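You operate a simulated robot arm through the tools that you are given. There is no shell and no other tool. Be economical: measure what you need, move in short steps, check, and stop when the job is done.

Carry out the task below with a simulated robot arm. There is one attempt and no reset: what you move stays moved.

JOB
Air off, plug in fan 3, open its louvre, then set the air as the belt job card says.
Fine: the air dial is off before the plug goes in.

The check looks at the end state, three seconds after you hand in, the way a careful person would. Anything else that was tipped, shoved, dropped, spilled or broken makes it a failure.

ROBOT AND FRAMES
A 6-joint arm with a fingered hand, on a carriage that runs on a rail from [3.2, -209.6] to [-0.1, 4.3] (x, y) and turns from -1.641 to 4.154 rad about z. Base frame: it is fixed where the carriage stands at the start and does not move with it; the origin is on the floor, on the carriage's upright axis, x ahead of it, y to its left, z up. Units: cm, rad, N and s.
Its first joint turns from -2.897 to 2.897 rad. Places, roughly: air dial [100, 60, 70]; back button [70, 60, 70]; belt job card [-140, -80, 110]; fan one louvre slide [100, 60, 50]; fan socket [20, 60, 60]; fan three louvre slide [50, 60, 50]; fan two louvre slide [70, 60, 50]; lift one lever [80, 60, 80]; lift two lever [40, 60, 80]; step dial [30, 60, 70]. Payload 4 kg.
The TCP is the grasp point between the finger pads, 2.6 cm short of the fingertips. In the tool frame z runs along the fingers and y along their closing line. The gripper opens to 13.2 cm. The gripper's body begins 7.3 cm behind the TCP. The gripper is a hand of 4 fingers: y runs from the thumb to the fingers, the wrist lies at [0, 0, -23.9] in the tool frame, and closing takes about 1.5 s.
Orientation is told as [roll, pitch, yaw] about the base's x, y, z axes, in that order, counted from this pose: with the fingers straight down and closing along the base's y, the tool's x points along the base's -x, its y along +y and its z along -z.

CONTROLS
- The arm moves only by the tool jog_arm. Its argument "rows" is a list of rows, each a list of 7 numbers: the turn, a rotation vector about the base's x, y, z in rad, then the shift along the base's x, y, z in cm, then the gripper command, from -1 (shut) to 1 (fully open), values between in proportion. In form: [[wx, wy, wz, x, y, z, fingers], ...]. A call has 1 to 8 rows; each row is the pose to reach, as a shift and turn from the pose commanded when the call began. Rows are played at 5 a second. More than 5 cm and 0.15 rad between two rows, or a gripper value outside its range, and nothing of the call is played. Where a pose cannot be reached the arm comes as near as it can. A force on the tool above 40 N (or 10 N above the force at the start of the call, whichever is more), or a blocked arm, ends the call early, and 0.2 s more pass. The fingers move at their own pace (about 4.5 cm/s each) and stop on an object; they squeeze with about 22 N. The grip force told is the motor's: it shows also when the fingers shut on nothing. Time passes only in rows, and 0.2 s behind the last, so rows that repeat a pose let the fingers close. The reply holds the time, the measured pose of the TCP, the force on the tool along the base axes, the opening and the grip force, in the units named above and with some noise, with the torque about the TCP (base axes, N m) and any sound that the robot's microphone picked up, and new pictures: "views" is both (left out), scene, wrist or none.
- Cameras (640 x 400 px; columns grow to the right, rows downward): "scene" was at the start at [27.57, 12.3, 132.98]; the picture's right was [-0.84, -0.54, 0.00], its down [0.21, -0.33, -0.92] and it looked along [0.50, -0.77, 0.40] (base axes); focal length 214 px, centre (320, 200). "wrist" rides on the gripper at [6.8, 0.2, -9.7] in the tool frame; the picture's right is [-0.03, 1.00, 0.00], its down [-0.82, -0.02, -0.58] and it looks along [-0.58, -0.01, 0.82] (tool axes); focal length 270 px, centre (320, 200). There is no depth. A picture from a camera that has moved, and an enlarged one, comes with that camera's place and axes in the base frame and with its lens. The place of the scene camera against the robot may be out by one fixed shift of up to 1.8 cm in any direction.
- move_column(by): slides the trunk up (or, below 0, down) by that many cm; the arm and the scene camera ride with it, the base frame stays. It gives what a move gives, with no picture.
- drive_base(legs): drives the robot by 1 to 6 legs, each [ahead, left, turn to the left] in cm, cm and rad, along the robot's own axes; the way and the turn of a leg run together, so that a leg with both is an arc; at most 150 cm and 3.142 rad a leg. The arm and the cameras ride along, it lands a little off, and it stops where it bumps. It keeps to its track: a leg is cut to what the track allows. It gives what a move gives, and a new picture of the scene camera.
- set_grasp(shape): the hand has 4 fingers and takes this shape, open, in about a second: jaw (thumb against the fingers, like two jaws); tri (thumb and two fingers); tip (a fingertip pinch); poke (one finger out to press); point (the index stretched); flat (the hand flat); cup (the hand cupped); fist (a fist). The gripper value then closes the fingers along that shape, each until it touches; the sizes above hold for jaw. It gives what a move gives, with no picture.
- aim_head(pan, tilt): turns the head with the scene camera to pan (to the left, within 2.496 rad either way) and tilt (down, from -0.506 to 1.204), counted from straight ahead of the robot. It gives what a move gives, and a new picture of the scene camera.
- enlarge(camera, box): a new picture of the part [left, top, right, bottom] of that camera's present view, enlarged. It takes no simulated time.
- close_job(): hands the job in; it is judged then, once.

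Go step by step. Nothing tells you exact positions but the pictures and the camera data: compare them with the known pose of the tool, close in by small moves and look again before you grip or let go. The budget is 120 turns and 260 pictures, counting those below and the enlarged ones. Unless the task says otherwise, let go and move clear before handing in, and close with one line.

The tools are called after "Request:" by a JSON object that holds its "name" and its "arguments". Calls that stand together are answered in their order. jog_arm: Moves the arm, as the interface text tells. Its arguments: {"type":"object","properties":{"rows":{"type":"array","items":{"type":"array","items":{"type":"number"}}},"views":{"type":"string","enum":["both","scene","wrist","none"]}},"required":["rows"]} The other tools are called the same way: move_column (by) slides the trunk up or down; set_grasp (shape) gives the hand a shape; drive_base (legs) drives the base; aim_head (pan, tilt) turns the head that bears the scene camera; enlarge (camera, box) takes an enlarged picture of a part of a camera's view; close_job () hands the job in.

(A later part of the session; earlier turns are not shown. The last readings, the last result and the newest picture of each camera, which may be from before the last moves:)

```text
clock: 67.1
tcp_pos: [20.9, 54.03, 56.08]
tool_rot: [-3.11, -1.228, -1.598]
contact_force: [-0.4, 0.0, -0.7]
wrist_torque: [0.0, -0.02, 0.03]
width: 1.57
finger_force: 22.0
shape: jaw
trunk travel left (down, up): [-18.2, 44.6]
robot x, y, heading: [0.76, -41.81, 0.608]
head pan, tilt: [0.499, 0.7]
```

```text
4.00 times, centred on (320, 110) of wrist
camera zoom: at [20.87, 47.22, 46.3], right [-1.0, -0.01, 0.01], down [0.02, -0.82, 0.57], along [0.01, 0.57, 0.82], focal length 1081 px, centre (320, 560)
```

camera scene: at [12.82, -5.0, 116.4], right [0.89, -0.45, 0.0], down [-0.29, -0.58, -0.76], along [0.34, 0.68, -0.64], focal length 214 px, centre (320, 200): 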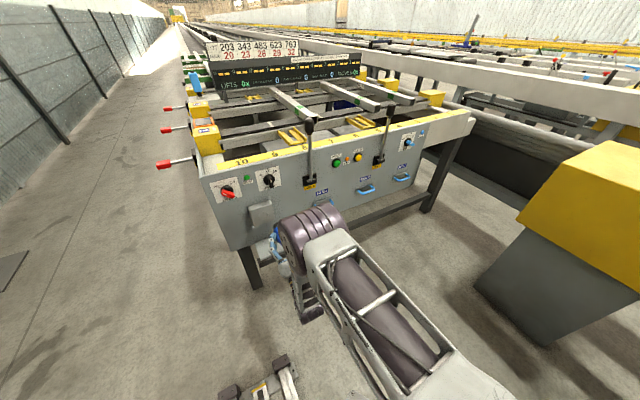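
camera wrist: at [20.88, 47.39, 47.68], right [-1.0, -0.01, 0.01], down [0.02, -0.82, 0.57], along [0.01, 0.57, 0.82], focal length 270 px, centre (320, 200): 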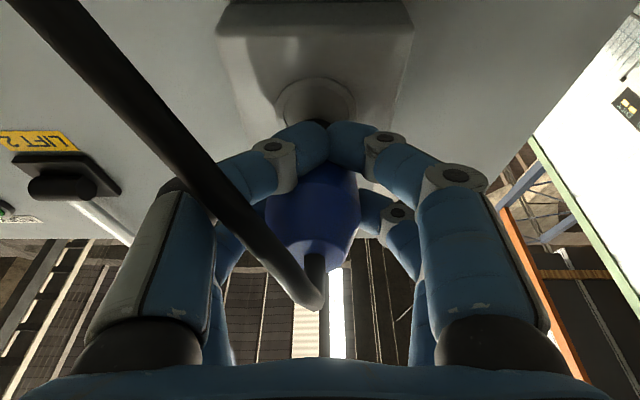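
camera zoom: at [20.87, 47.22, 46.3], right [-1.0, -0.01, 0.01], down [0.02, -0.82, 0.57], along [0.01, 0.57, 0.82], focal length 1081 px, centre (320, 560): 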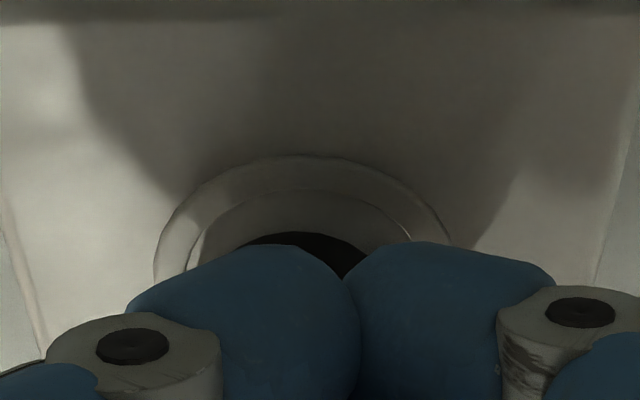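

The nose is now concentric with the ring within about 0.15 cm. I will push in gently.

Request:
{"name": "jog_arm", "arguments": {"rows": [[0, 0, 0, -0.08, 0.4, -0.1, -1], [0, 0, 0, -0.08, 0.8, -0.1, -1], [0, 0, 0, -0.08, 1.2, -0.1, -1], [0, 0, 0, -0.08, 1.6, -0.1, -1]], "views": "none"}}

Request:
{"name": "enlarge", "arguments": {"camera": "scene", "box": [248, 196, 280, 216]}}

```text
clock: 68.1
tcp_pos: [20.86, 55.59, 55.74]
tool_rot: [-3.109, -1.227, -1.598]
contact_force: [0.1, 0.2, -1.8]
wrist_torque: [-0.02, 0.02, 0.0]
width: 1.57
finger_force: 22.2
shape: jaw
trunk travel left (down, up): [-18.2, 44.6]
robot x, y, heading: [0.7, -42.33, 0.608]
head pan, tilt: [0.499, 0.7]
```

```text
16.00 times, centred on (264, 206) of scene
camera zoom: at [12.82, -5.01, 116.4], right [0.89, -0.45, 0.0], down [-0.29, -0.58, -0.76], along [0.34, 0.68, -0.64], focal length 3432 px, centre (1216, 104)
```

zoom: 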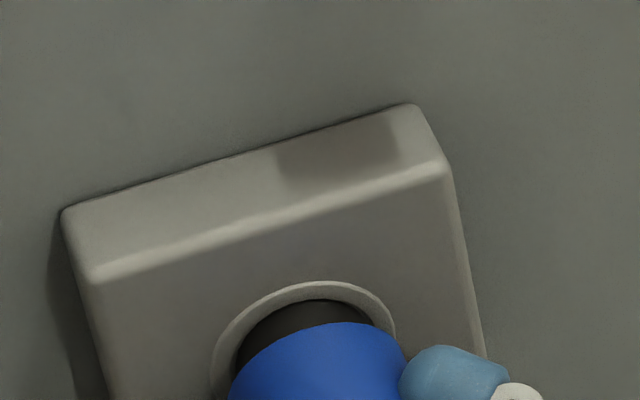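

It is going into the recess with no contact force. I will continue.

Request:
{"name": "jog_arm", "arguments": {"rows": [[0, 0, 0, 0, 0.4, 0.05, -1], [0, 0, 0, 0, 0.8, 0.05, -1], [0, 0, 0, 0, 1.2, 0.05, -1], [0, 0, 0, 0, 1.6, 0.05, -1]], "views": "wrist"}}

Request:
{"name": "enlarge", "arguments": {"camera": "scene", "box": [248, 196, 280, 216]}}

```text
clock: 68.9
tcp_pos: [20.79, 56.36, 56.06]
tool_rot: [-3.107, -1.223, -1.599]
contact_force: [-1.6, -18.1, 6.1]
wrist_torque: [0.19, -0.09, -0.04]
width: 1.67
finger_force: 22.2
shape: jaw
trunk travel left (down, up): [-18.2, 44.6]
robot x, y, heading: [0.94, -42.12, 0.609]
head pan, tilt: [0.499, 0.7]
stopped in row 4: the force on the tool passed its limit at 43 N (the readings are from after the stop); the commanded pose is now the measured one
camera wrist: at [20.73, 49.6, 46.16], right [-1.0, -0.01, 0.01], down [0.02, -0.82, 0.57], along [0.0, 0.57, 0.82], focal length 270 px, centre (320, 200)
```

wrist: 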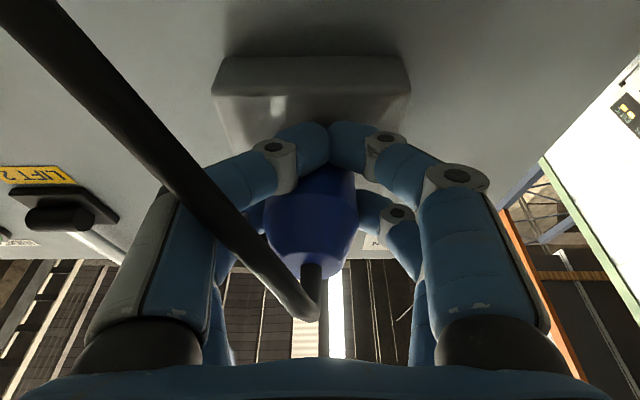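

```text
16.00 times, centred on (264, 206) of scene
camera zoom: at [12.84, -5.17, 116.42], right [0.89, -0.45, 0.0], down [-0.29, -0.58, -0.77], along [0.34, 0.68, -0.64], focal length 3432 px, centre (1216, 104)
```

zoom: 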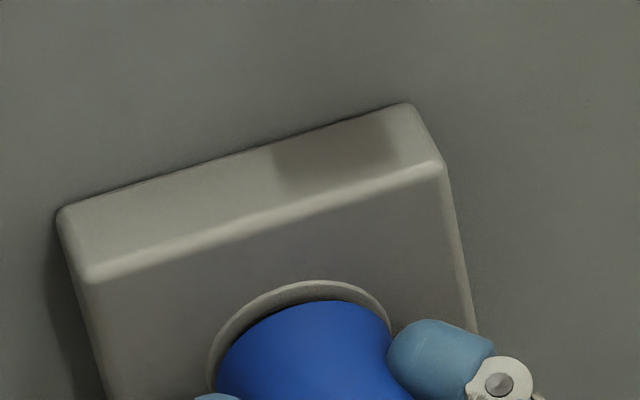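

The blue shoulder is at the ring and force rose to 43 N. I will give one more small push to be sure it is seated, then look.

Request:
{"name": "jog_arm", "arguments": {"rows": [[0, 0, 0, 0, 0.3, 0, -1], [0, 0, 0, 0, 0.6, 0, -1]], "views": "none"}}

Request:
{"name": "enlarge", "arguments": {"camera": "scene", "box": [244, 194, 292, 224]}}

Request:
{"name": "enlarge", "arguments": {"camera": "wrist", "box": [200, 40, 440, 190]}}

```text
clock: 69.3
tcp_pos: [20.76, 56.4, 55.97]
tool_rot: [-3.107, -1.221, -1.599]
contact_force: [-1.8, -19.1, 6.6]
wrist_torque: [0.19, -0.1, -0.09]
width: 1.72
finger_force: 21.8
shape: jaw
trunk travel left (down, up): [-18.2, 44.6]
robot x, y, heading: [0.86, -41.89, 0.608]
head pan, tilt: [0.499, 0.7]
stopped in row 1: the force on the tool passed its limit at 43 N (the readings are from after the stop); the commanded pose is now the measured one
```

```text
13.33 times, centred on (268, 209) of scene
camera zoom: at [12.86, -5.24, 116.42], right [0.89, -0.45, 0.0], down [-0.29, -0.58, -0.77], along [0.34, 0.68, -0.64], focal length 2860 px, centre (1013, 80)
```

zoom: 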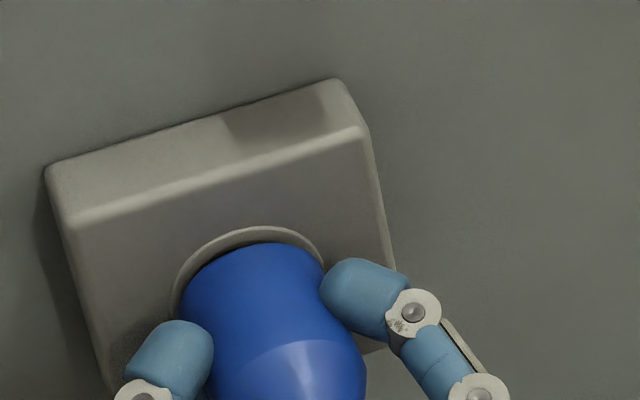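

```text
2.67 times, centred on (320, 115) of wrist
camera zoom: at [20.74, 49.64, 46.15], right [-1.0, -0.01, 0.01], down [0.02, -0.82, 0.57], along [0.0, 0.57, 0.82], focal length 721 px, centre (320, 427)
```

zoom: 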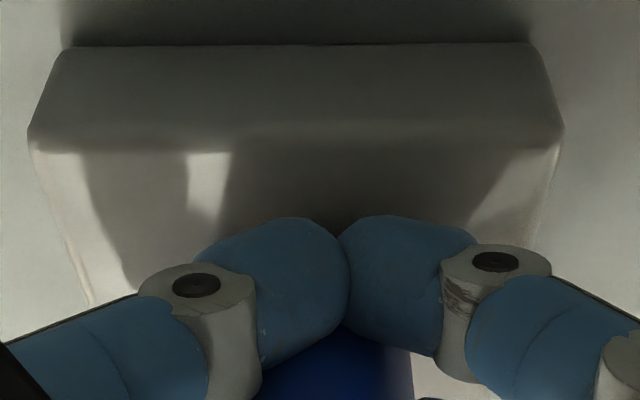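

The plug is seated firmly and does not move further. I will open the fingers and withdraw straight back in −y.

Request:
{"name": "jog_arm", "arguments": {"rows": [[0, 0, 0, 0, 0, 0, -0.6], [0, 0, 0, 0, 0, 0, -0.2], [0, 0, 0, 0, 0, 0, 0.1], [0, 0, 0, 0, 0, 0, 0.1], [0, 0, 0, 0, -0.5, 0, 0.1]], "views": "wrist"}}

Request:
{"name": "enlarge", "arguments": {"camera": "scene", "box": [216, 180, 312, 240]}}

```text
clock: 70.5
tcp_pos: [20.76, 56.06, 55.83]
tool_rot: [-3.109, -1.226, -1.6]
contact_force: [-0.1, -0.8, 0.3]
wrist_torque: [-0.01, 0.03, -0.02]
width: 7.19
finger_force: 0.0
shape: jaw
trunk travel left (down, up): [-18.2, 44.6]
robot x, y, heading: [0.64, -41.81, 0.608]
head pan, tilt: [0.499, 0.7]
camera wrist: at [20.75, 49.21, 46.08], right [-1.0, -0.01, 0.01], down [0.02, -0.82, 0.57], along [0.0, 0.57, 0.82], focal length 270 px, centre (320, 200)
```

wrist: 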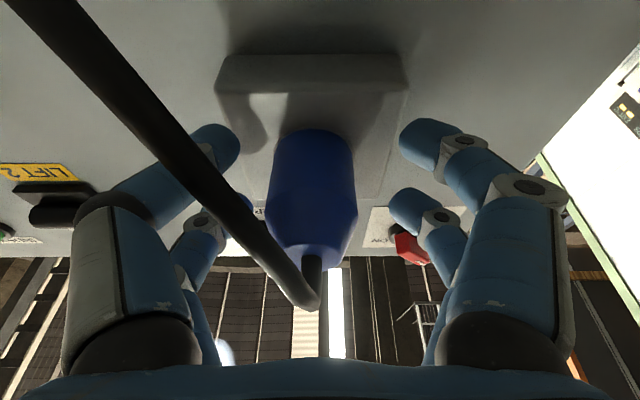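

```text
6.67 times, centred on (264, 210) of scene
camera zoom: at [12.85, -5.14, 116.4], right [0.89, -0.45, 0.0], down [-0.29, -0.58, -0.76], along [0.34, 0.68, -0.64], focal length 1430 px, centre (693, 133)
```

zoom: 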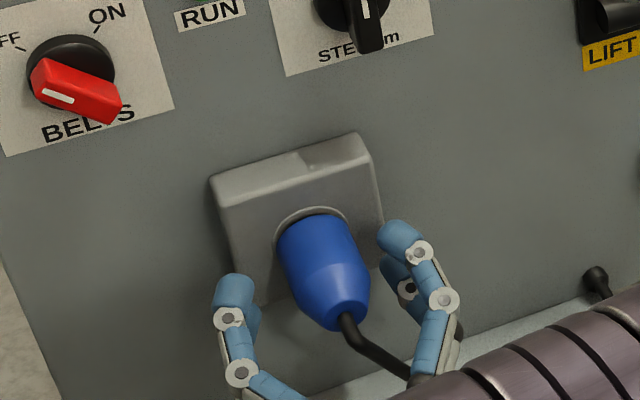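

The plug stays in the socket. I will withdraw, rising slightly to stay above the cord.

Request:
{"name": "jog_arm", "arguments": {"rows": [[0, 0, 0, 0, -2, 0.3, 0.1], [0, 0, 0, 0, -4, 0.6, 0.1], [0, 0, 0, 0, -6, 1, 0.1], [0, 0, 0, 0, -8, 1.5, 0.1], [0, 0, 0, 0, -10, 2, 0.1], [0, 0, 0, 0, -12, 2, 0.1]], "views": "both"}}

Request:
{"name": "enlarge", "arguments": {"camera": "scene", "box": [216, 180, 344, 260]}}

```text
clock: 71.9
tcp_pos: [20.67, 44.06, 57.93]
tool_rot: [-3.105, -1.227, -1.598]
contact_force: [1.2, 0.0, 0.6]
wrist_torque: [0.01, 0.03, -0.01]
width: 7.21
finger_force: 0.0
shape: jaw
trunk travel left (down, up): [-18.2, 44.6]
robot x, y, heading: [0.93, -42.12, 0.604]
head pan, tilt: [0.499, 0.7]
camera scene: at [12.85, -5.14, 116.4], right [0.89, -0.45, 0.0], down [-0.29, -0.58, -0.76], along [0.34, 0.68, -0.64], focal length 214 px, centre (320, 200)
camera wrist: at [20.68, 37.32, 48.07], right [-1.0, -0.01, 0.01], down [0.02, -0.82, 0.57], along [0.0, 0.57, 0.82], focal length 270 px, centre (320, 200)
```

scene: 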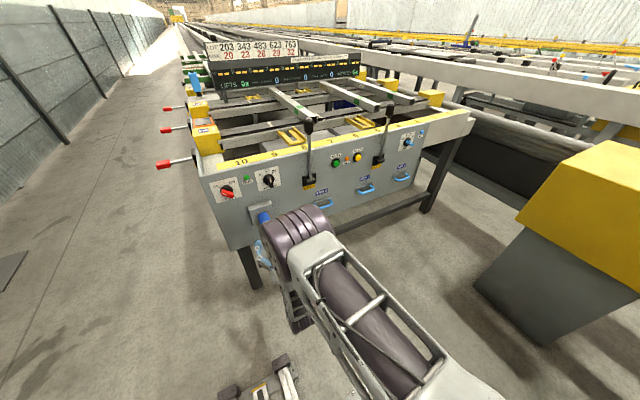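
wrist: 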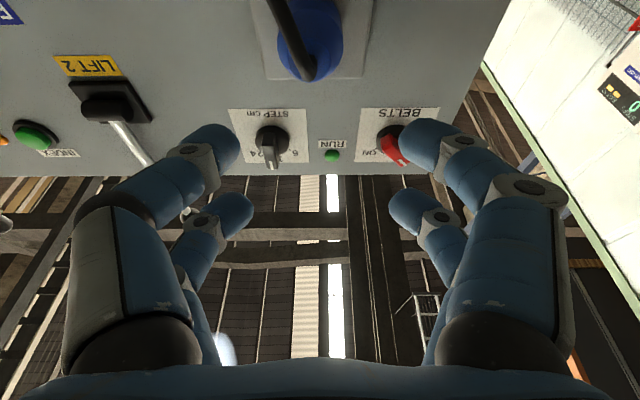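

```text
5.00 times, centred on (280, 220) of scene
camera zoom: at [12.85, -5.14, 116.4], right [0.89, -0.45, 0.0], down [-0.29, -0.58, -0.76], along [0.34, 0.68, -0.64], focal length 1072 px, centre (520, 100)
```

zoom: 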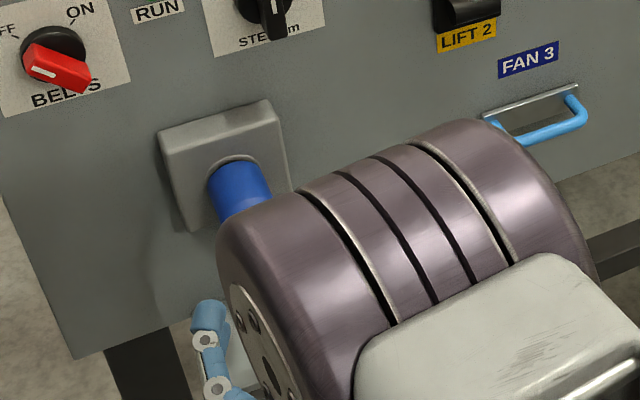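

The plug is in. Now the louvre: I will look closely at the handle and its surroundings to see how it slides.

Request:
{"name": "enlarge", "arguments": {"camera": "scene", "box": [304, 160, 424, 235]}}

Request:
{"name": "enlarge", "arguments": {"camera": "scene", "box": [196, 35, 372, 145]}}

```text
5.33 times, centred on (364, 198) of scene
camera zoom: at [12.85, -5.14, 116.4], right [0.89, -0.45, 0.0], down [-0.29, -0.58, -0.76], along [0.34, 0.68, -0.64], focal length 1144 px, centre (85, 213)
```

zoom: 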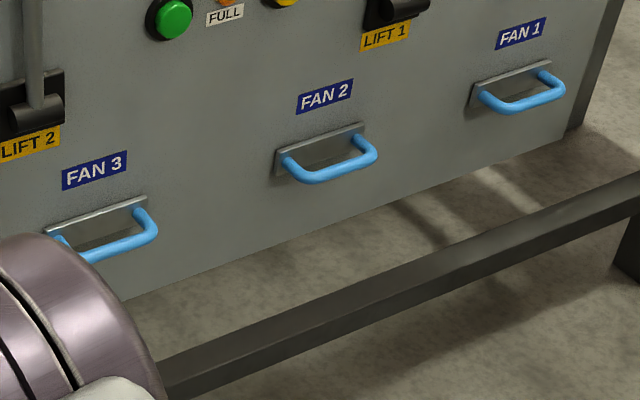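

```text
3.64 times, centred on (284, 90) of scene
camera zoom: at [12.85, -5.14, 116.4], right [0.89, -0.45, 0.0], down [-0.29, -0.58, -0.76], along [0.34, 0.68, -0.64], focal length 780 px, centre (451, 600)
```

zoom: 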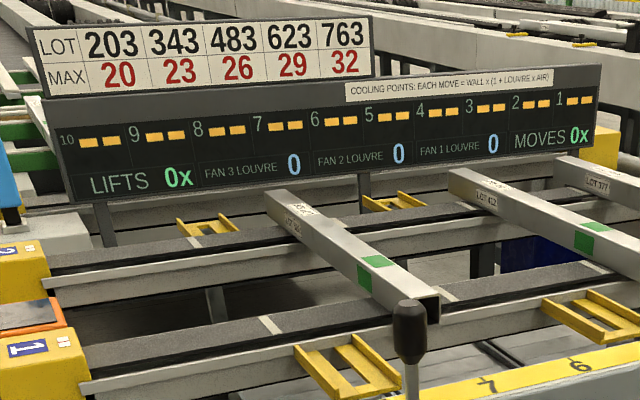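

The louvre is a tray that pulls out by its blue handle, near [49.5, 61.3, 50]. I will level the hand, rolling it 90° so the fingers close vertically on the bar, while moving right in front of the handle.

Request:
{"name": "jog_arm", "arguments": {"rows": [[-0.025, 0.141, 0.025, 2.5, 0, 0, 0.1], [-0.05, 0.283, 0.05, 5, 0, 0, 0.1], [-0.075, 0.424, 0.075, 7.5, 0, 0, 0.1], [-0.1, 0.565, 0.1, 10, 0, 0, 0.1], [-0.125, 0.706, 0.125, 12.5, 0, 0, 0.1], [-0.149, 0.848, 0.149, 15, 0, 0, 0.1]], "views": "none"}}

Request:
{"name": "jog_arm", "arguments": {"rows": [[-0.025, 0.141, 0.025, 3, 0, -1, 0.1], [-0.05, 0.283, 0.05, 6, 0, -2, 0.1], [-0.075, 0.424, 0.075, 9, 0, -3, 0.1], [-0.1, 0.565, 0.1, 12, 0, -5, 0.1], [-0.125, 0.706, 0.125, 14, 0, -7, 0.1]], "views": "both"}}

```text
clock: 73.3
tcp_pos: [35.88, 44.04, 57.97]
tool_rot: [1.78, -0.7, -0.202]
contact_force: [-0.8, 0.6, 0.1]
wrist_torque: [0.01, -0.01, -0.02]
width: 7.2
finger_force: 0.0
shape: jaw
trunk travel left (down, up): [-18.2, 44.6]
robot x, y, heading: [0.71, -42.01, 0.606]
head pan, tilt: [0.499, 0.7]
```

```text
clock: 74.5
tcp_pos: [49.73, 44.04, 50.83]
tool_rot: [1.577, -0.006, 0.005]
contact_force: [-0.7, -0.3, 0.3]
wrist_torque: [0.02, -0.04, 0.01]
width: 7.21
finger_force: 0.1
shape: jaw
trunk travel left (down, up): [-18.2, 44.6]
robot x, y, heading: [0.66, -42.03, 0.606]
head pan, tilt: [0.499, 0.7]
camera scene: at [12.84, -5.14, 116.4], right [0.89, -0.45, 0.0], down [-0.29, -0.58, -0.76], along [0.34, 0.68, -0.64], focal length 214 px, centre (320, 200)
camera wrist: at [42.98, 34.3, 50.8], right [0.02, -0.01, 1.0], down [0.82, -0.57, -0.02], along [0.57, 0.82, -0.01], focal length 270 px, centre (320, 200)
```

scene: 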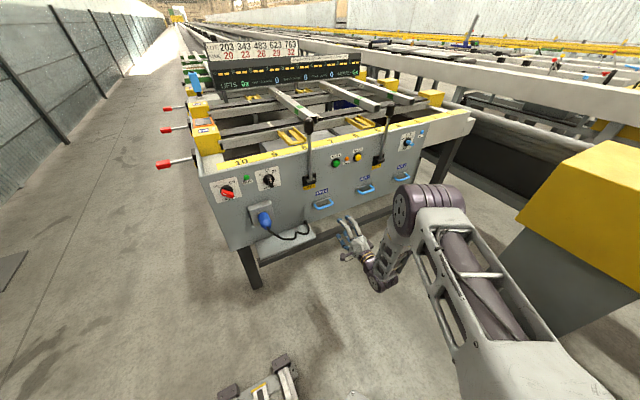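
wrist: 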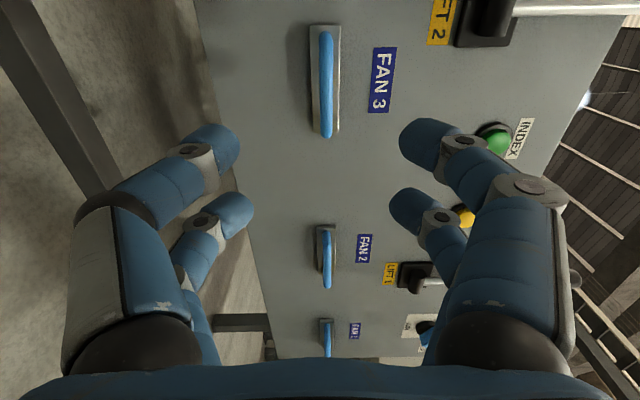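

The handle bar is centred at about [49, 61, 51.3], running horizontally. I will approach with the fingers above and below it.

Request:
{"name": "jog_arm", "arguments": {"rows": [[0, 0, 0, -0.3, 3.5, 0.4, 0], [0, 0, 0, -0.6, 7, 0.4, -0.1], [0, 0, 0, -0.7, 10, 0.4, -0.2], [0, 0, 0, -0.7, 12, 0.4, -0.2], [0, 0, 0, -0.7, 14, 0.4, -0.2]], "views": "wrist"}}

Request:
{"name": "enlarge", "arguments": {"camera": "scene", "box": [280, 170, 376, 230]}}

```text
clock: 75.7
tcp_pos: [49.01, 58.08, 51.32]
tool_rot: [1.577, -0.008, 0.004]
contact_force: [0.7, 0.1, 0.4]
wrist_torque: [0.02, -0.01, 0.03]
width: 5.31
finger_force: 0.1
shape: jaw
trunk travel left (down, up): [-18.2, 44.6]
robot x, y, heading: [0.98, -42.17, 0.613]
head pan, tilt: [0.499, 0.7]
camera wrist: at [42.18, 48.39, 51.24], right [0.02, -0.01, 1.0], down [0.82, -0.57, -0.02], along [0.57, 0.82, 0.0], focal length 270 px, centre (320, 200)
```

wrist: 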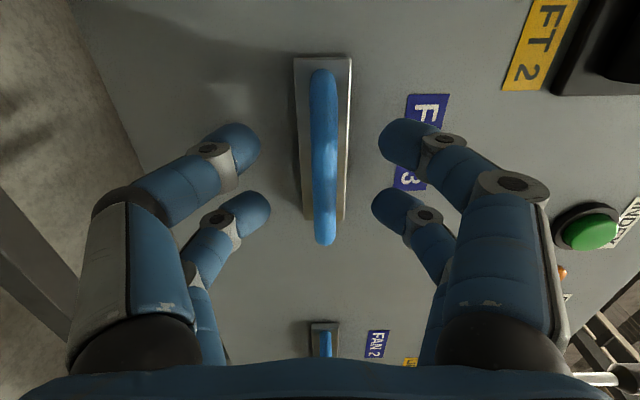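

```text
6.67 times, centred on (328, 200) of scene
camera zoom: at [12.86, -5.15, 116.4], right [0.89, -0.45, 0.0], down [-0.29, -0.58, -0.76], along [0.34, 0.68, -0.64], focal length 1430 px, centre (267, 200)
```

zoom: 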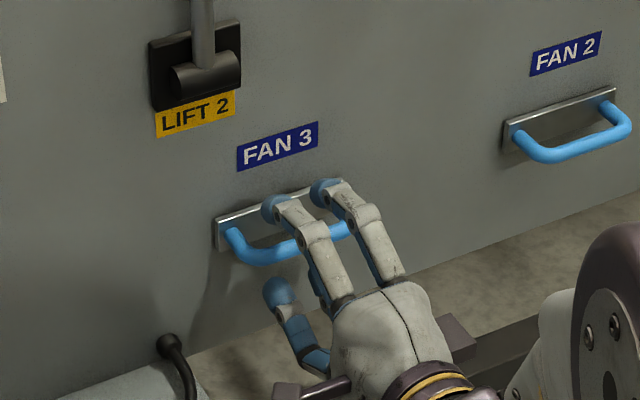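

Aligned well. I will advance 1.8 cm and close on the bar.

Request:
{"name": "jog_arm", "arguments": {"rows": [[0, 0, 0, 0, 0.9, 0, -0.2], [0, 0, 0, 0, 1.8, 0, -0.3], [0, 0, 0, 0, 1.8, 0, -1], [0, 0, 0, 0, 1.8, 0, -1], [0, 0, 0, 0, 1.8, 0, -1], [0, 0, 0, 0, 1.8, 0, -1]], "views": "wrist"}}

```text
clock: 77.1
tcp_pos: [48.98, 59.84, 51.33]
tool_rot: [1.579, -0.008, 0.005]
contact_force: [0.5, -0.6, -0.2]
wrist_torque: [0.01, 0.02, 0.0]
width: 0.01
finger_force: 22.3
shape: jaw
trunk travel left (down, up): [-18.2, 44.6]
robot x, y, heading: [0.77, -42.04, 0.608]
head pan, tilt: [0.499, 0.7]
camera wrist: at [42.23, 50.18, 51.26], right [0.02, -0.01, 1.0], down [0.82, -0.57, -0.02], along [0.57, 0.82, 0.0], focal length 270 px, centre (320, 200)
```

wrist: 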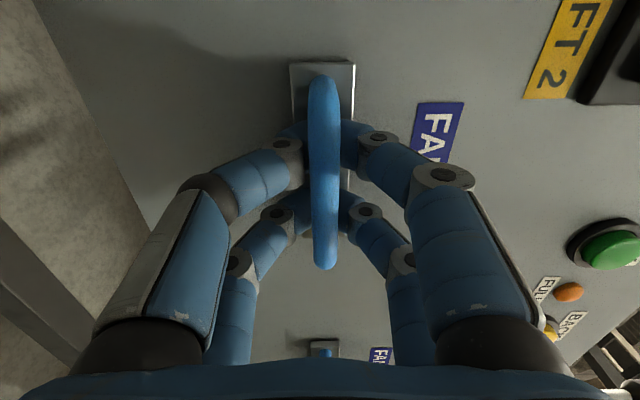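

The fingers have closed behind the bar, hooking it. I will pull straight out in −y.

Request:
{"name": "jog_arm", "arguments": {"rows": [[0, 0, 0, 0, -1, 0, -1], [0, 0, 0, 0, -2, 0, -1], [0, 0, 0, 0, -3, 0, -1], [0, 0, 0, 0, -4, 0, -1]], "views": "wrist"}}

Request:
{"name": "enlarge", "arguments": {"camera": "scene", "box": [196, 35, 372, 145]}}

Request:
{"name": "enlarge", "arguments": {"camera": "scene", "box": [280, 170, 376, 230]}}

```text
clock: 78.1
tcp_pos: [49.06, 55.65, 51.17]
tool_rot: [1.578, -0.009, 0.003]
contact_force: [-0.3, 3.1, -2.6]
wrist_torque: [-0.03, -0.04, -0.01]
width: 0.0
finger_force: 21.8
shape: jaw
trunk travel left (down, up): [-18.2, 44.6]
robot x, y, heading: [0.46, -41.83, 0.606]
head pan, tilt: [0.499, 0.7]
camera wrist: at [42.29, 46.02, 51.24], right [0.02, -0.01, 1.0], down [0.82, -0.57, -0.02], along [0.57, 0.82, 0.0], focal length 270 px, centre (320, 200)
```

wrist: 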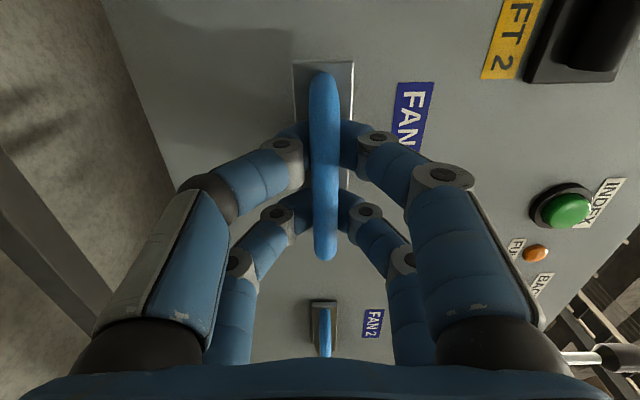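

```text
3.64 times, centred on (284, 90) of scene
camera zoom: at [12.86, -5.14, 116.39], right [0.89, -0.45, 0.0], down [-0.29, -0.58, -0.76], along [0.34, 0.68, -0.64], focal length 780 px, centre (451, 600)
```

zoom: 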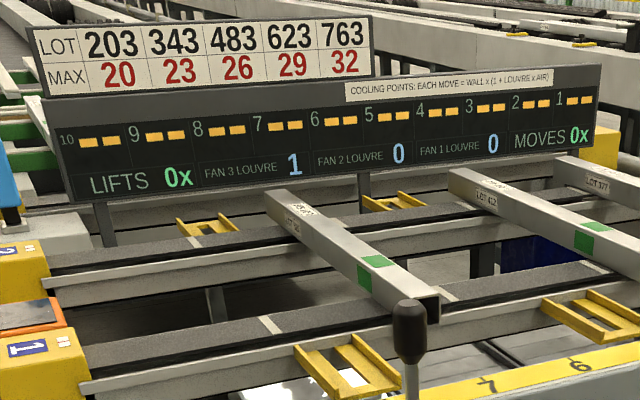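

```text
6.67 times, centred on (328, 200) of scene
camera zoom: at [12.86, -5.14, 116.39], right [0.89, -0.45, 0.0], down [-0.29, -0.58, -0.76], along [0.34, 0.68, -0.64], focal length 1430 px, centre (267, 200)
```

zoom: 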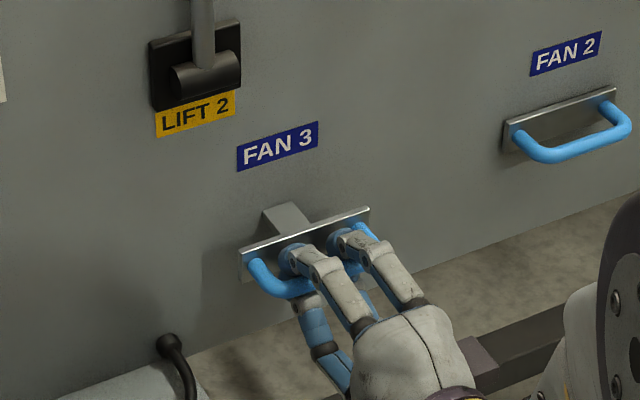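

The display reads "Fan 3 louvre 1". I will pull further gently to reach the end stop.

Request:
{"name": "jog_arm", "arguments": {"rows": [[0, 0, 0, 0, -0.7, 0, -1], [0, 0, 0, 0, -1.4, 0, -1], [0, 0, 0, 0, -2.1, 0, -1], [0, 0, 0, 0, -2.8, 0, -1], [0, 0, 0, 0, -3.5, 0, -1]], "views": "none"}}

Request:
{"name": "enlarge", "arguments": {"camera": "scene", "box": [196, 35, 372, 145]}}

Request:
{"name": "enlarge", "arguments": {"camera": "scene", "box": [280, 170, 376, 230]}}

```text
clock: 79.3
tcp_pos: [49.13, 52.32, 51.17]
tool_rot: [1.579, -0.008, 0.004]
contact_force: [1.4, 1.5, -0.8]
wrist_torque: [0.0, -0.06, -0.01]
width: 0.0
finger_force: 21.9
shape: jaw
trunk travel left (down, up): [-18.2, 44.6]
robot x, y, heading: [0.87, -41.8, 0.603]
head pan, tilt: [0.499, 0.7]
```

```text
3.64 times, centred on (284, 90) of scene
camera zoom: at [12.86, -5.14, 116.4], right [0.89, -0.45, 0.0], down [-0.29, -0.58, -0.76], along [0.34, 0.68, -0.64], focal length 780 px, centre (451, 600)
```

zoom: 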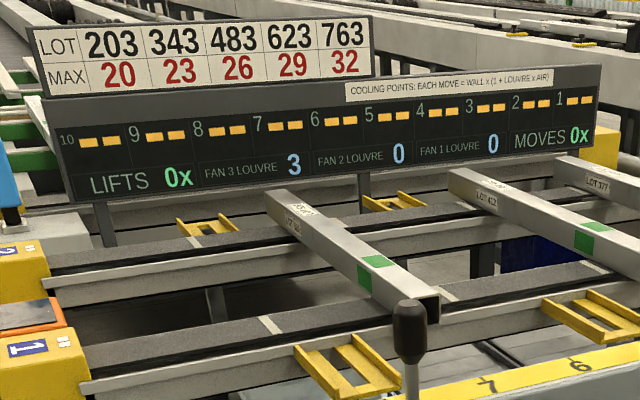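

```text
6.67 times, centred on (328, 200) of scene
camera zoom: at [12.86, -5.14, 116.4], right [0.89, -0.45, 0.0], down [-0.29, -0.58, -0.76], along [0.34, 0.68, -0.64], focal length 1430 px, centre (267, 200)
```

zoom: 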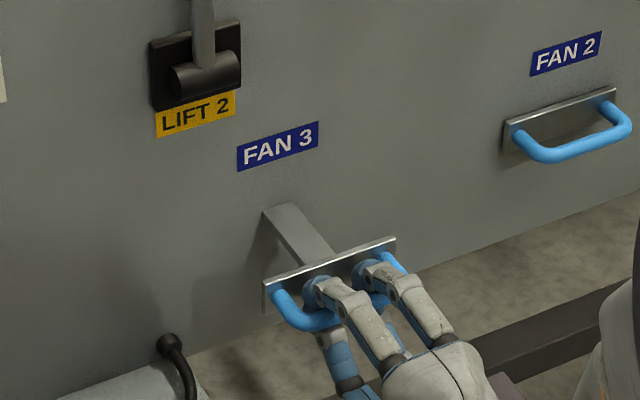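

The reading is graded and now shows 3. I will continue to the end stop.

Request:
{"name": "jog_arm", "arguments": {"rows": [[0, 0, 0, 0, -0.7, 0, -1], [0, 0, 0, 0, -1.4, 0, -1], [0, 0, 0, 0, -2.1, 0, -1], [0, 0, 0, 0, -2.8, 0, -1], [0, 0, 0, 0, -3.5, 0, -1]], "views": "none"}}

Request:
{"name": "enlarge", "arguments": {"camera": "scene", "box": [196, 35, 372, 145]}}

Request:
{"name": "enlarge", "arguments": {"camera": "scene", "box": [280, 170, 376, 230]}}

```text
clock: 80.0
tcp_pos: [48.89, 51.14, 51.44]
tool_rot: [1.582, -0.011, 0.007]
contact_force: [6.9, 17.0, -10.4]
wrist_torque: [-0.17, -0.1, -0.02]
width: 0.0
finger_force: 21.9
shape: jaw
trunk travel left (down, up): [-18.2, 44.6]
robot x, y, heading: [0.79, -42.24, 0.61]
head pan, tilt: [0.499, 0.7]
stopped in row 3: the force on the tool passed its limit at 53 N (the readings are from after the stop); the commanded pose is now the measured one
```

```text
3.64 times, centred on (284, 90) of scene
camera zoom: at [12.8, -4.95, 116.36], right [0.89, -0.45, 0.0], down [-0.29, -0.58, -0.76], along [0.34, 0.68, -0.64], focal length 780 px, centre (451, 600)
```

zoom: 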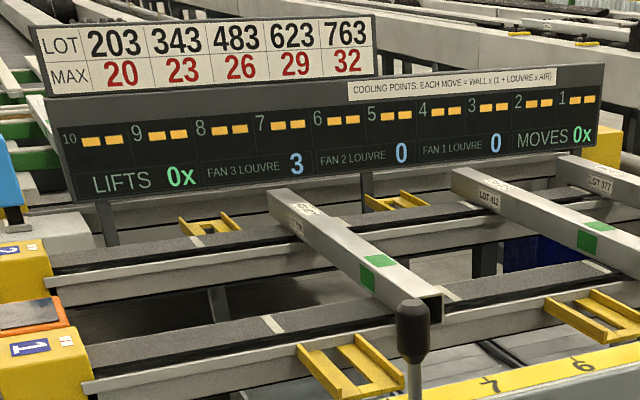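

```text
6.67 times, centred on (328, 200) of scene
camera zoom: at [12.8, -4.95, 116.36], right [0.89, -0.45, 0.0], down [-0.29, -0.58, -0.76], along [0.34, 0.68, -0.64], focal length 1430 px, centre (267, 200)
```

zoom: 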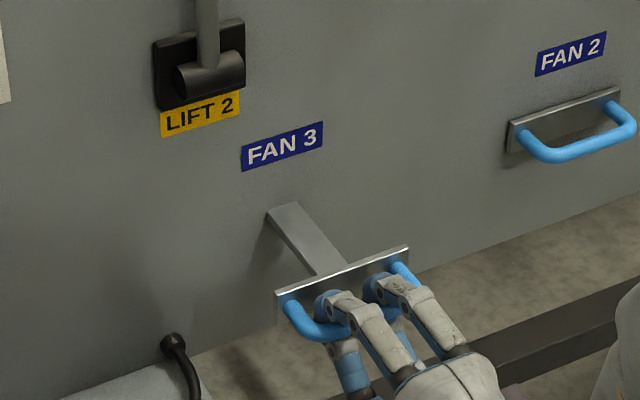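

The end stop is reached and the louvre reads 3, fully open. I will unload slightly, open the fingers and back away.

Request:
{"name": "jog_arm", "arguments": {"rows": [[0, 0, 0, 0, 0.3, -0.1, -0.5], [0, 0, 0, 0, 0.3, -0.1, 0], [0, 0, 0, 0, 0.3, -0.1, 0.1], [0, 0, 0, 0, 0.3, -0.1, 0.1], [0, 0, 0, 0, -3, -0.1, 0.1], [0, 0, 0, 0, -7, -0.1, 0.1]], "views": "both"}}

Request:
{"name": "enlarge", "arguments": {"camera": "scene", "box": [196, 90, 356, 190]}}

```text
clock: 81.5
tcp_pos: [48.96, 43.9, 51.47]
tool_rot: [1.583, -0.012, 0.007]
contact_force: [0.0, 0.3, -0.5]
wrist_torque: [-0.01, -0.03, -0.01]
width: 7.18
finger_force: 0.1
shape: jaw
trunk travel left (down, up): [-18.2, 44.6]
robot x, y, heading: [0.68, -42.36, 0.602]
head pan, tilt: [0.499, 0.7]
camera scene: at [12.79, -5.07, 116.4], right [0.89, -0.45, 0.0], down [-0.29, -0.58, -0.76], along [0.34, 0.68, -0.64], focal length 214 px, centre (320, 200)
camera wrist: at [42.0, 34.17, 51.35], right [0.01, -0.01, 1.0], down [0.82, -0.57, -0.02], along [0.57, 0.82, 0.0], focal length 270 px, centre (320, 200)
```

scene: 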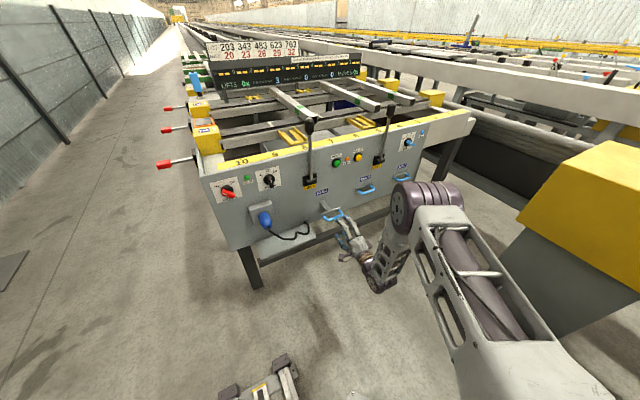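
wrist: 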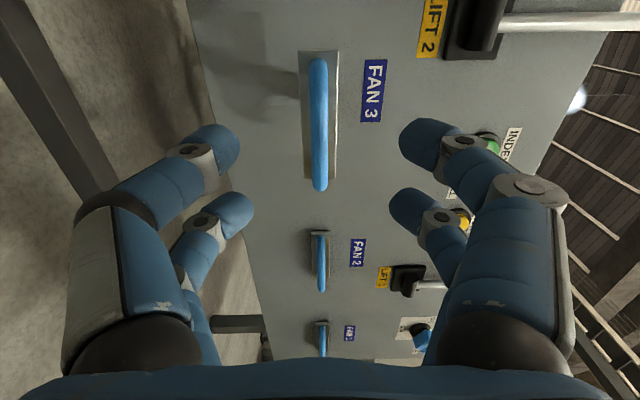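

```text
4.00 times, centred on (276, 140) of scene
camera zoom: at [12.79, -5.07, 116.4], right [0.89, -0.45, 0.0], down [-0.29, -0.58, -0.76], along [0.34, 0.68, -0.64], focal length 858 px, centre (496, 440)
```

zoom: 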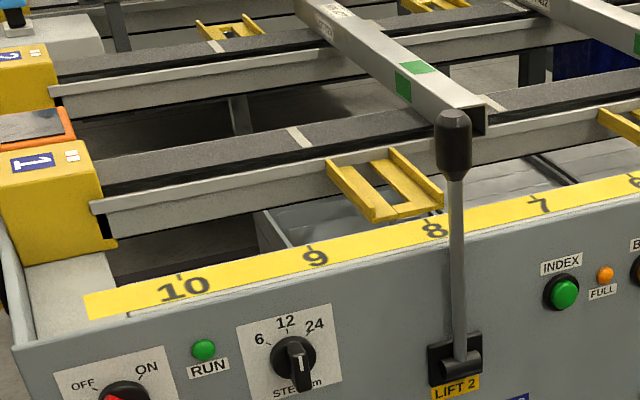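

Next is the dial at AIR. I will raise and retract the arm to the earlier travelling pose, bring the trunk back up, then drive back to the right-hand position.

Request:
{"name": "jog_arm", "arguments": {"rows": [[0, 0, 0, -1.5, -3, 3, 0.1], [0, 0, 0, -3, -6, 6, 0.1], [0, 0, 0, -5, -9, 9, 0.1], [0, 0, 0, -7, -11, 12, 0.1], [0, 0, 0, -9, -13, 15, 0.1], [0, 0, 0, -12, -15, 18, 0.1], [0, 0, 0, -15, -16, 21, 0.1], [0, 0, 0, -17, -16, 24, 0.1]], "views": "none"}}

Request:
{"name": "move_column", "arguments": {"by": 6.8}}

Request:
{"name": "drive_base", "arguments": {"legs": [[0, 0, -0.3]]}}

```text
clock: 83.2
tcp_pos: [32.04, 28.22, 75.22]
tool_rot: [1.584, -0.011, 0.004]
contact_force: [-0.4, -1.0, 0.0]
wrist_torque: [-0.04, -0.02, 0.02]
width: 7.19
finger_force: 0.0
shape: jaw
out of reach, approached as far as the arm can: row 8
trunk travel left (down, up): [-18.2, 44.6]
robot x, y, heading: [0.71, -41.91, 0.609]
head pan, tilt: [0.499, 0.7]
```

```text
clock: 84.3
tcp_pos: [31.94, 28.29, 82.08]
tool_rot: [1.583, -0.012, 0.005]
contact_force: [0.1, -0.9, -0.2]
wrist_torque: [0.02, 0.06, 0.04]
width: 7.23
finger_force: 0.0
shape: jaw
trunk travel left (down, up): [-25.0, 37.8]
robot x, y, heading: [0.5, -41.77, 0.604]
head pan, tilt: [0.499, 0.7]
```

```text
clock: 85.7
tcp_pos: [51.23, 15.76, 82.08]
tool_rot: [1.583, -0.012, -0.296]
contact_force: [-1.0, -0.8, 0.5]
wrist_torque: [0.03, 0.0, 0.05]
width: 7.24
finger_force: 0.0
shape: jaw
trunk travel left (down, up): [-25.0, 37.8]
robot x, y, heading: [0.52, -41.83, 0.311]
head pan, tilt: [0.499, 0.7]
camera scene: at [23.2, -10.71, 123.23], right [0.72, -0.69, 0.0], down [-0.45, -0.47, -0.76], along [0.53, 0.55, -0.64], focal length 214 px, centre (320, 200)
```

scene: 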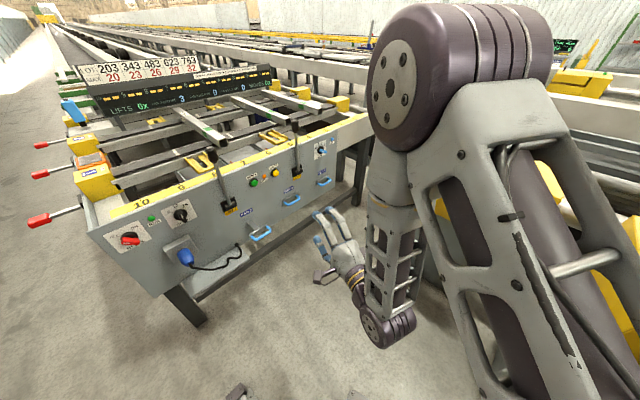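

The arm is high and clear. I will continue driving back to the front position.

Request:
{"name": "drive_base", "arguments": {"legs": [[8.3, 25.8, 0], [0, 0, -0.31], [0, 20, 0]]}}

Request:
{"name": "jog_arm", "arguments": {"rows": [[0, 0.06, 0.1, 4.5, 0, -1, 0.1], [0, 0.12, 0.2, 9, 0, -2, 0.1], [0, 0.18, 0.3, 13, 0, -3, 0.1], [0, 0.24, 0.4, 17, 0, -4, 0.1], [0, 0.3, 0.5, 21, 0, -5, 0.1], [0, 0.36, 0.59, 25, 0, -6, 0.1]], "views": "both"}}

```text
clock: 89.8
tcp_pos: [66.05, 44.21, 81.99]
tool_rot: [1.582, -0.013, -0.607]
contact_force: [0.2, -0.3, -0.7]
wrist_torque: [-0.03, -0.01, 0.0]
width: 7.2
finger_force: 0.0
shape: jaw
trunk travel left (down, up): [-25.0, 37.8]
robot x, y, heading: [-0.15, 4.51, -0.005]
head pan, tilt: [0.499, 0.7]
camera scene: at [31.1, 27.03, 123.23], right [0.48, -0.88, 0.0], down [-0.57, -0.31, -0.76], along [0.67, 0.36, -0.64], focal length 214 px, centre (320, 200)
```

scene: 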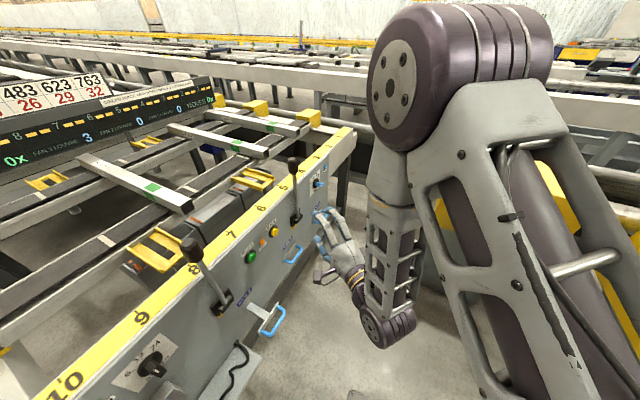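

```text
clock: 91.2
tcp_pos: [91.02, 44.17, 76.04]
tool_rot: [1.469, 0.325, -0.026]
contact_force: [0.2, -0.5, 0.2]
wrist_torque: [-0.04, -0.02, 0.01]
width: 7.21
finger_force: 0.1
shape: jaw
trunk travel left (down, up): [-25.0, 37.8]
robot x, y, heading: [-0.12, 4.72, -0.008]
head pan, tilt: [0.499, 0.7]
camera scene: at [31.07, 27.03, 123.24], right [0.48, -0.88, 0.0], down [-0.57, -0.31, -0.77], along [0.67, 0.36, -0.64], focal length 214 px, centre (320, 200)
camera wrist: at [84.71, 34.72, 79.35], right [0.35, 0.09, 0.93], down [0.77, -0.6, -0.23], along [0.54, 0.8, -0.28], focal length 270 px, centre (320, 200)
```

scene: 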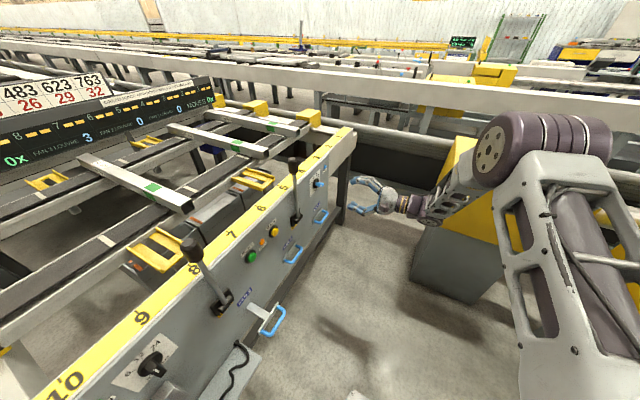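
wrist: 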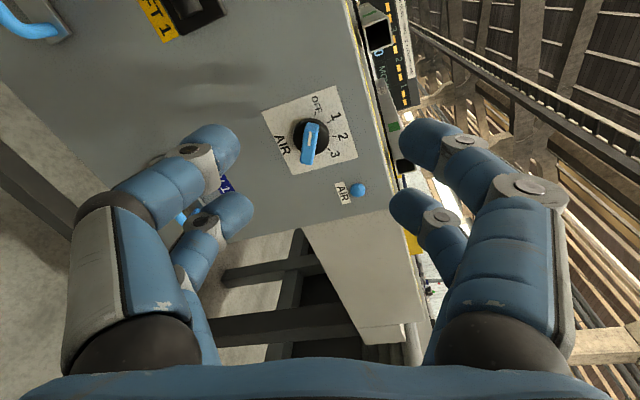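

The dial is in view. I will square the hand to the panel and centre on the dial axis at [95.6, 71.5], as before.

Request:
{"name": "jog_arm", "arguments": {"rows": [[0.04, 0.01, 0, 2, 0, -2, 0], [0.096, 0.02, 0, 4.6, 1, -4.5, 0], [0.096, 0.02, 0, 4.6, 5, -4.5, 0], [0.096, 0.02, 0, 4.6, 9, -4.5, 0]], "views": "wrist"}}

```text
clock: 92.2
tcp_pos: [95.73, 53.02, 71.63]
tool_rot: [1.573, 0.347, 0.003]
contact_force: [-1.2, 0.3, 0.7]
wrist_torque: [-0.01, -0.02, 0.0]
width: 6.61
finger_force: 0.1
shape: jaw
trunk travel left (down, up): [-25.0, 37.8]
robot x, y, heading: [0.03, 5.04, -0.002]
head pan, tilt: [0.499, 0.7]
camera wrist: at [89.42, 43.45, 73.94], right [0.36, 0.0, 0.93], down [0.76, -0.57, -0.3], along [0.54, 0.82, -0.21], focal length 270 px, centre (320, 200)
```

wrist: 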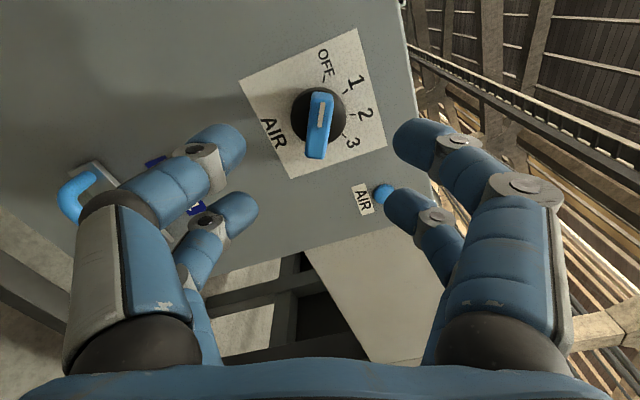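

Nearly aligned; I will add a small twist and advance to the earlier grip depth.

Request:
{"name": "jog_arm", "arguments": {"rows": [[0, 0.03, 0, 0, 3, 0, 0], [0, 0.06, 0, 0, 6, 0, 0], [0, 0.06, 0, 0, 8.4, 0, 0]], "views": "wrist"}}

```text
clock: 93.0
tcp_pos: [95.58, 61.44, 71.74]
tool_rot: [1.572, 0.406, 0.003]
contact_force: [0.1, -5.0, 0.9]
wrist_torque: [-0.05, 0.03, 0.01]
width: 6.62
finger_force: 0.1
shape: jaw
trunk travel left (down, up): [-25.0, 37.8]
robot x, y, heading: [-0.39, 4.31, -0.002]
head pan, tilt: [0.499, 0.7]
camera wrist: at [89.45, 51.82, 74.57], right [0.42, 0.0, 0.91], down [0.74, -0.57, -0.34], along [0.52, 0.82, -0.24], focal length 270 px, centre (320, 200)
```

wrist: 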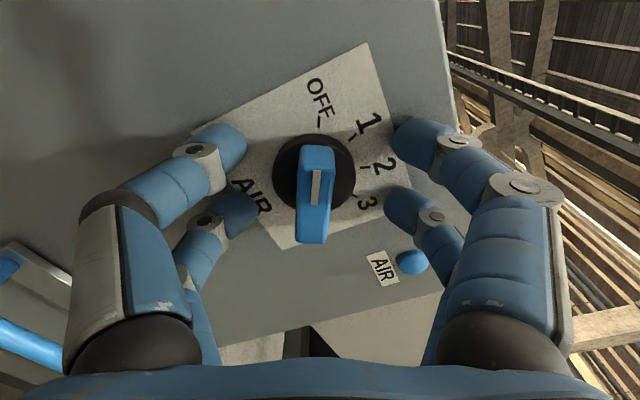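

There is light contact, so I will back off 0.3 cm and close on the blade.

Request:
{"name": "jog_arm", "arguments": {"rows": [[0, 0.04, 0, 0, -0.4, -0.1, -0.1], [0, 0.04, 0, 0, -0.4, -0.1, -0.5], [0, 0.04, 0, 0, -0.4, -0.1, -1], [0, 0.04, 0, 0, -0.4, -0.1, -1], [0, 0.04, 0, 0, -0.4, -0.1, -1], [0, 0.04, 0, 0, -0.4, -0.1, -1]], "views": "wrist"}}

```text
clock: 94.4
tcp_pos: [95.49, 61.23, 71.59]
tool_rot: [1.571, 0.445, 0.006]
contact_force: [-1.9, -3.8, 0.3]
wrist_torque: [0.05, -0.02, 0.14]
width: 1.64
finger_force: 21.7
shape: jaw
trunk travel left (down, up): [-25.0, 37.8]
robot x, y, heading: [-0.01, 4.85, -0.003]
head pan, tilt: [0.499, 0.7]
camera wrist: at [89.48, 51.44, 74.65], right [0.45, 0.0, 0.89], down [0.73, -0.57, -0.37], along [0.51, 0.82, -0.26], focal length 270 px, centre (320, 200)
```

wrist: 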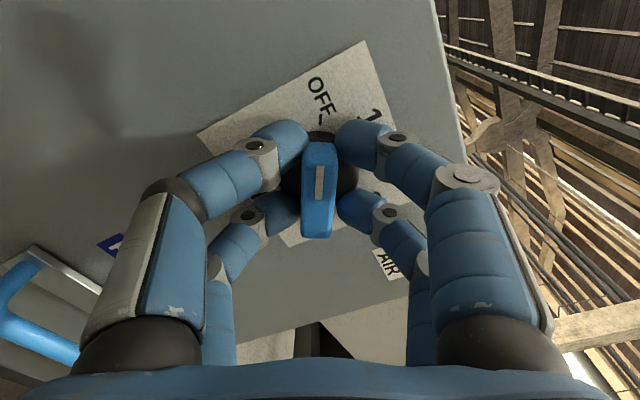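

Gripped. Now I will turn clockwise toward 3 in stages.

Request:
{"name": "jog_arm", "arguments": {"rows": [[0, 0.14, 0, 0, 0, 0, -1], [0, 0.28, 0, 0, 0, 0, -1], [0, 0.42, 0, 0, 0, 0, -1], [0, 0.56, 0, 0, 0, 0, -1], [0, 0.7, 0, 0, 0, 0, -1], [0, 0.84, 0, 0, 0, 0, -1], [0, 0.98, 0, 0, 0, 0, -1], [0, 1.12, 0, 0, 0, 0, -1]], "views": "wrist"}}

```text
clock: 96.2
tcp_pos: [95.49, 61.02, 71.56]
tool_rot: [2.632, 1.566, 1.059]
contact_force: [6.6, 4.6, 4.2]
wrist_torque: [0.01, -0.01, -0.2]
width: 1.56
finger_force: 21.6
shape: jaw
trunk travel left (down, up): [-25.0, 37.8]
robot x, y, heading: [-0.44, 4.63, -0.006]
head pan, tilt: [0.499, 0.7]
camera wrist: at [95.72, 51.38, 78.28], right [1.0, 0.0, -0.02], down [-0.02, -0.57, -0.82], along [-0.01, 0.82, -0.57], focal length 270 px, centre (320, 200)
```

wrist: 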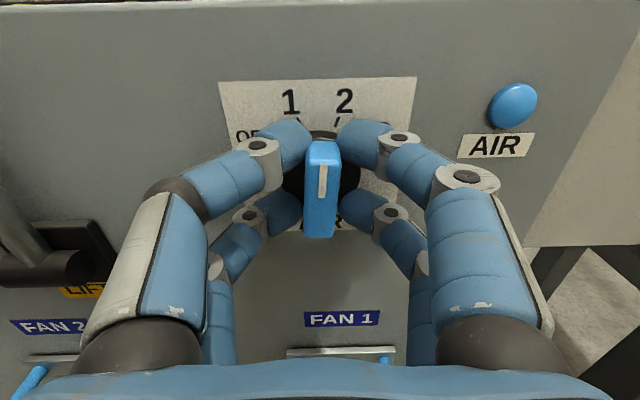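

The blade is vertical, between 1 and 2. I will continue 1.18 rad to reach 3.

Request:
{"name": "jog_arm", "arguments": {"rows": [[0, 0.148, 0, 0, 0, 0, -1], [0, 0.295, 0, 0, 0, 0, -1], [0, 0.443, 0, 0, 0, 0, -1], [0, 0.59, 0, 0, 0, 0, -1], [0, 0.738, 0, 0, 0, 0, -1], [0, 0.885, 0, 0, 0, 0, -1], [0, 1.033, 0, 0, 0, 0, -1], [0, 1.18, 0, 0, 0, 0, -1]], "views": "wrist"}}

```text
clock: 98.0
tcp_pos: [84.08, 57.16, 69.37]
tool_rot: [-1.584, 0.447, 3.094]
contact_force: [0.4, -0.1, 0.0]
wrist_torque: [0.0, -0.01, -0.01]
width: 1.04
finger_force: 21.6
shape: jaw
out of reach, approached as far as the arm can: row 6, 7, 8
trunk travel left (down, up): [-25.0, 37.8]
robot x, y, heading: [0.01, 4.58, -0.007]
head pan, tilt: [0.499, 0.7]
camera wrist: at [90.04, 47.06, 71.99], right [0.41, -0.01, -0.91], down [-0.77, -0.54, -0.34], along [-0.49, 0.84, -0.23], focal length 270 px, centre (320, 200)
```

wrist: 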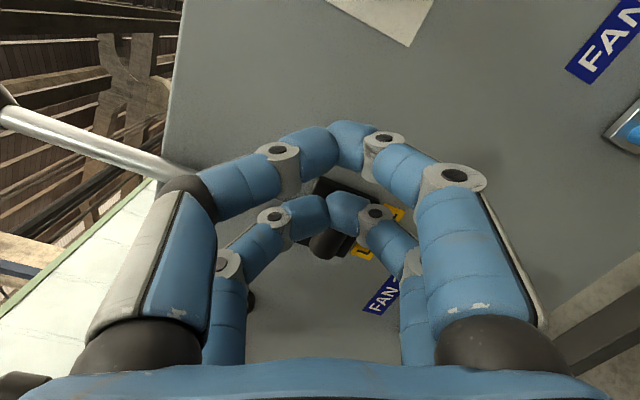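

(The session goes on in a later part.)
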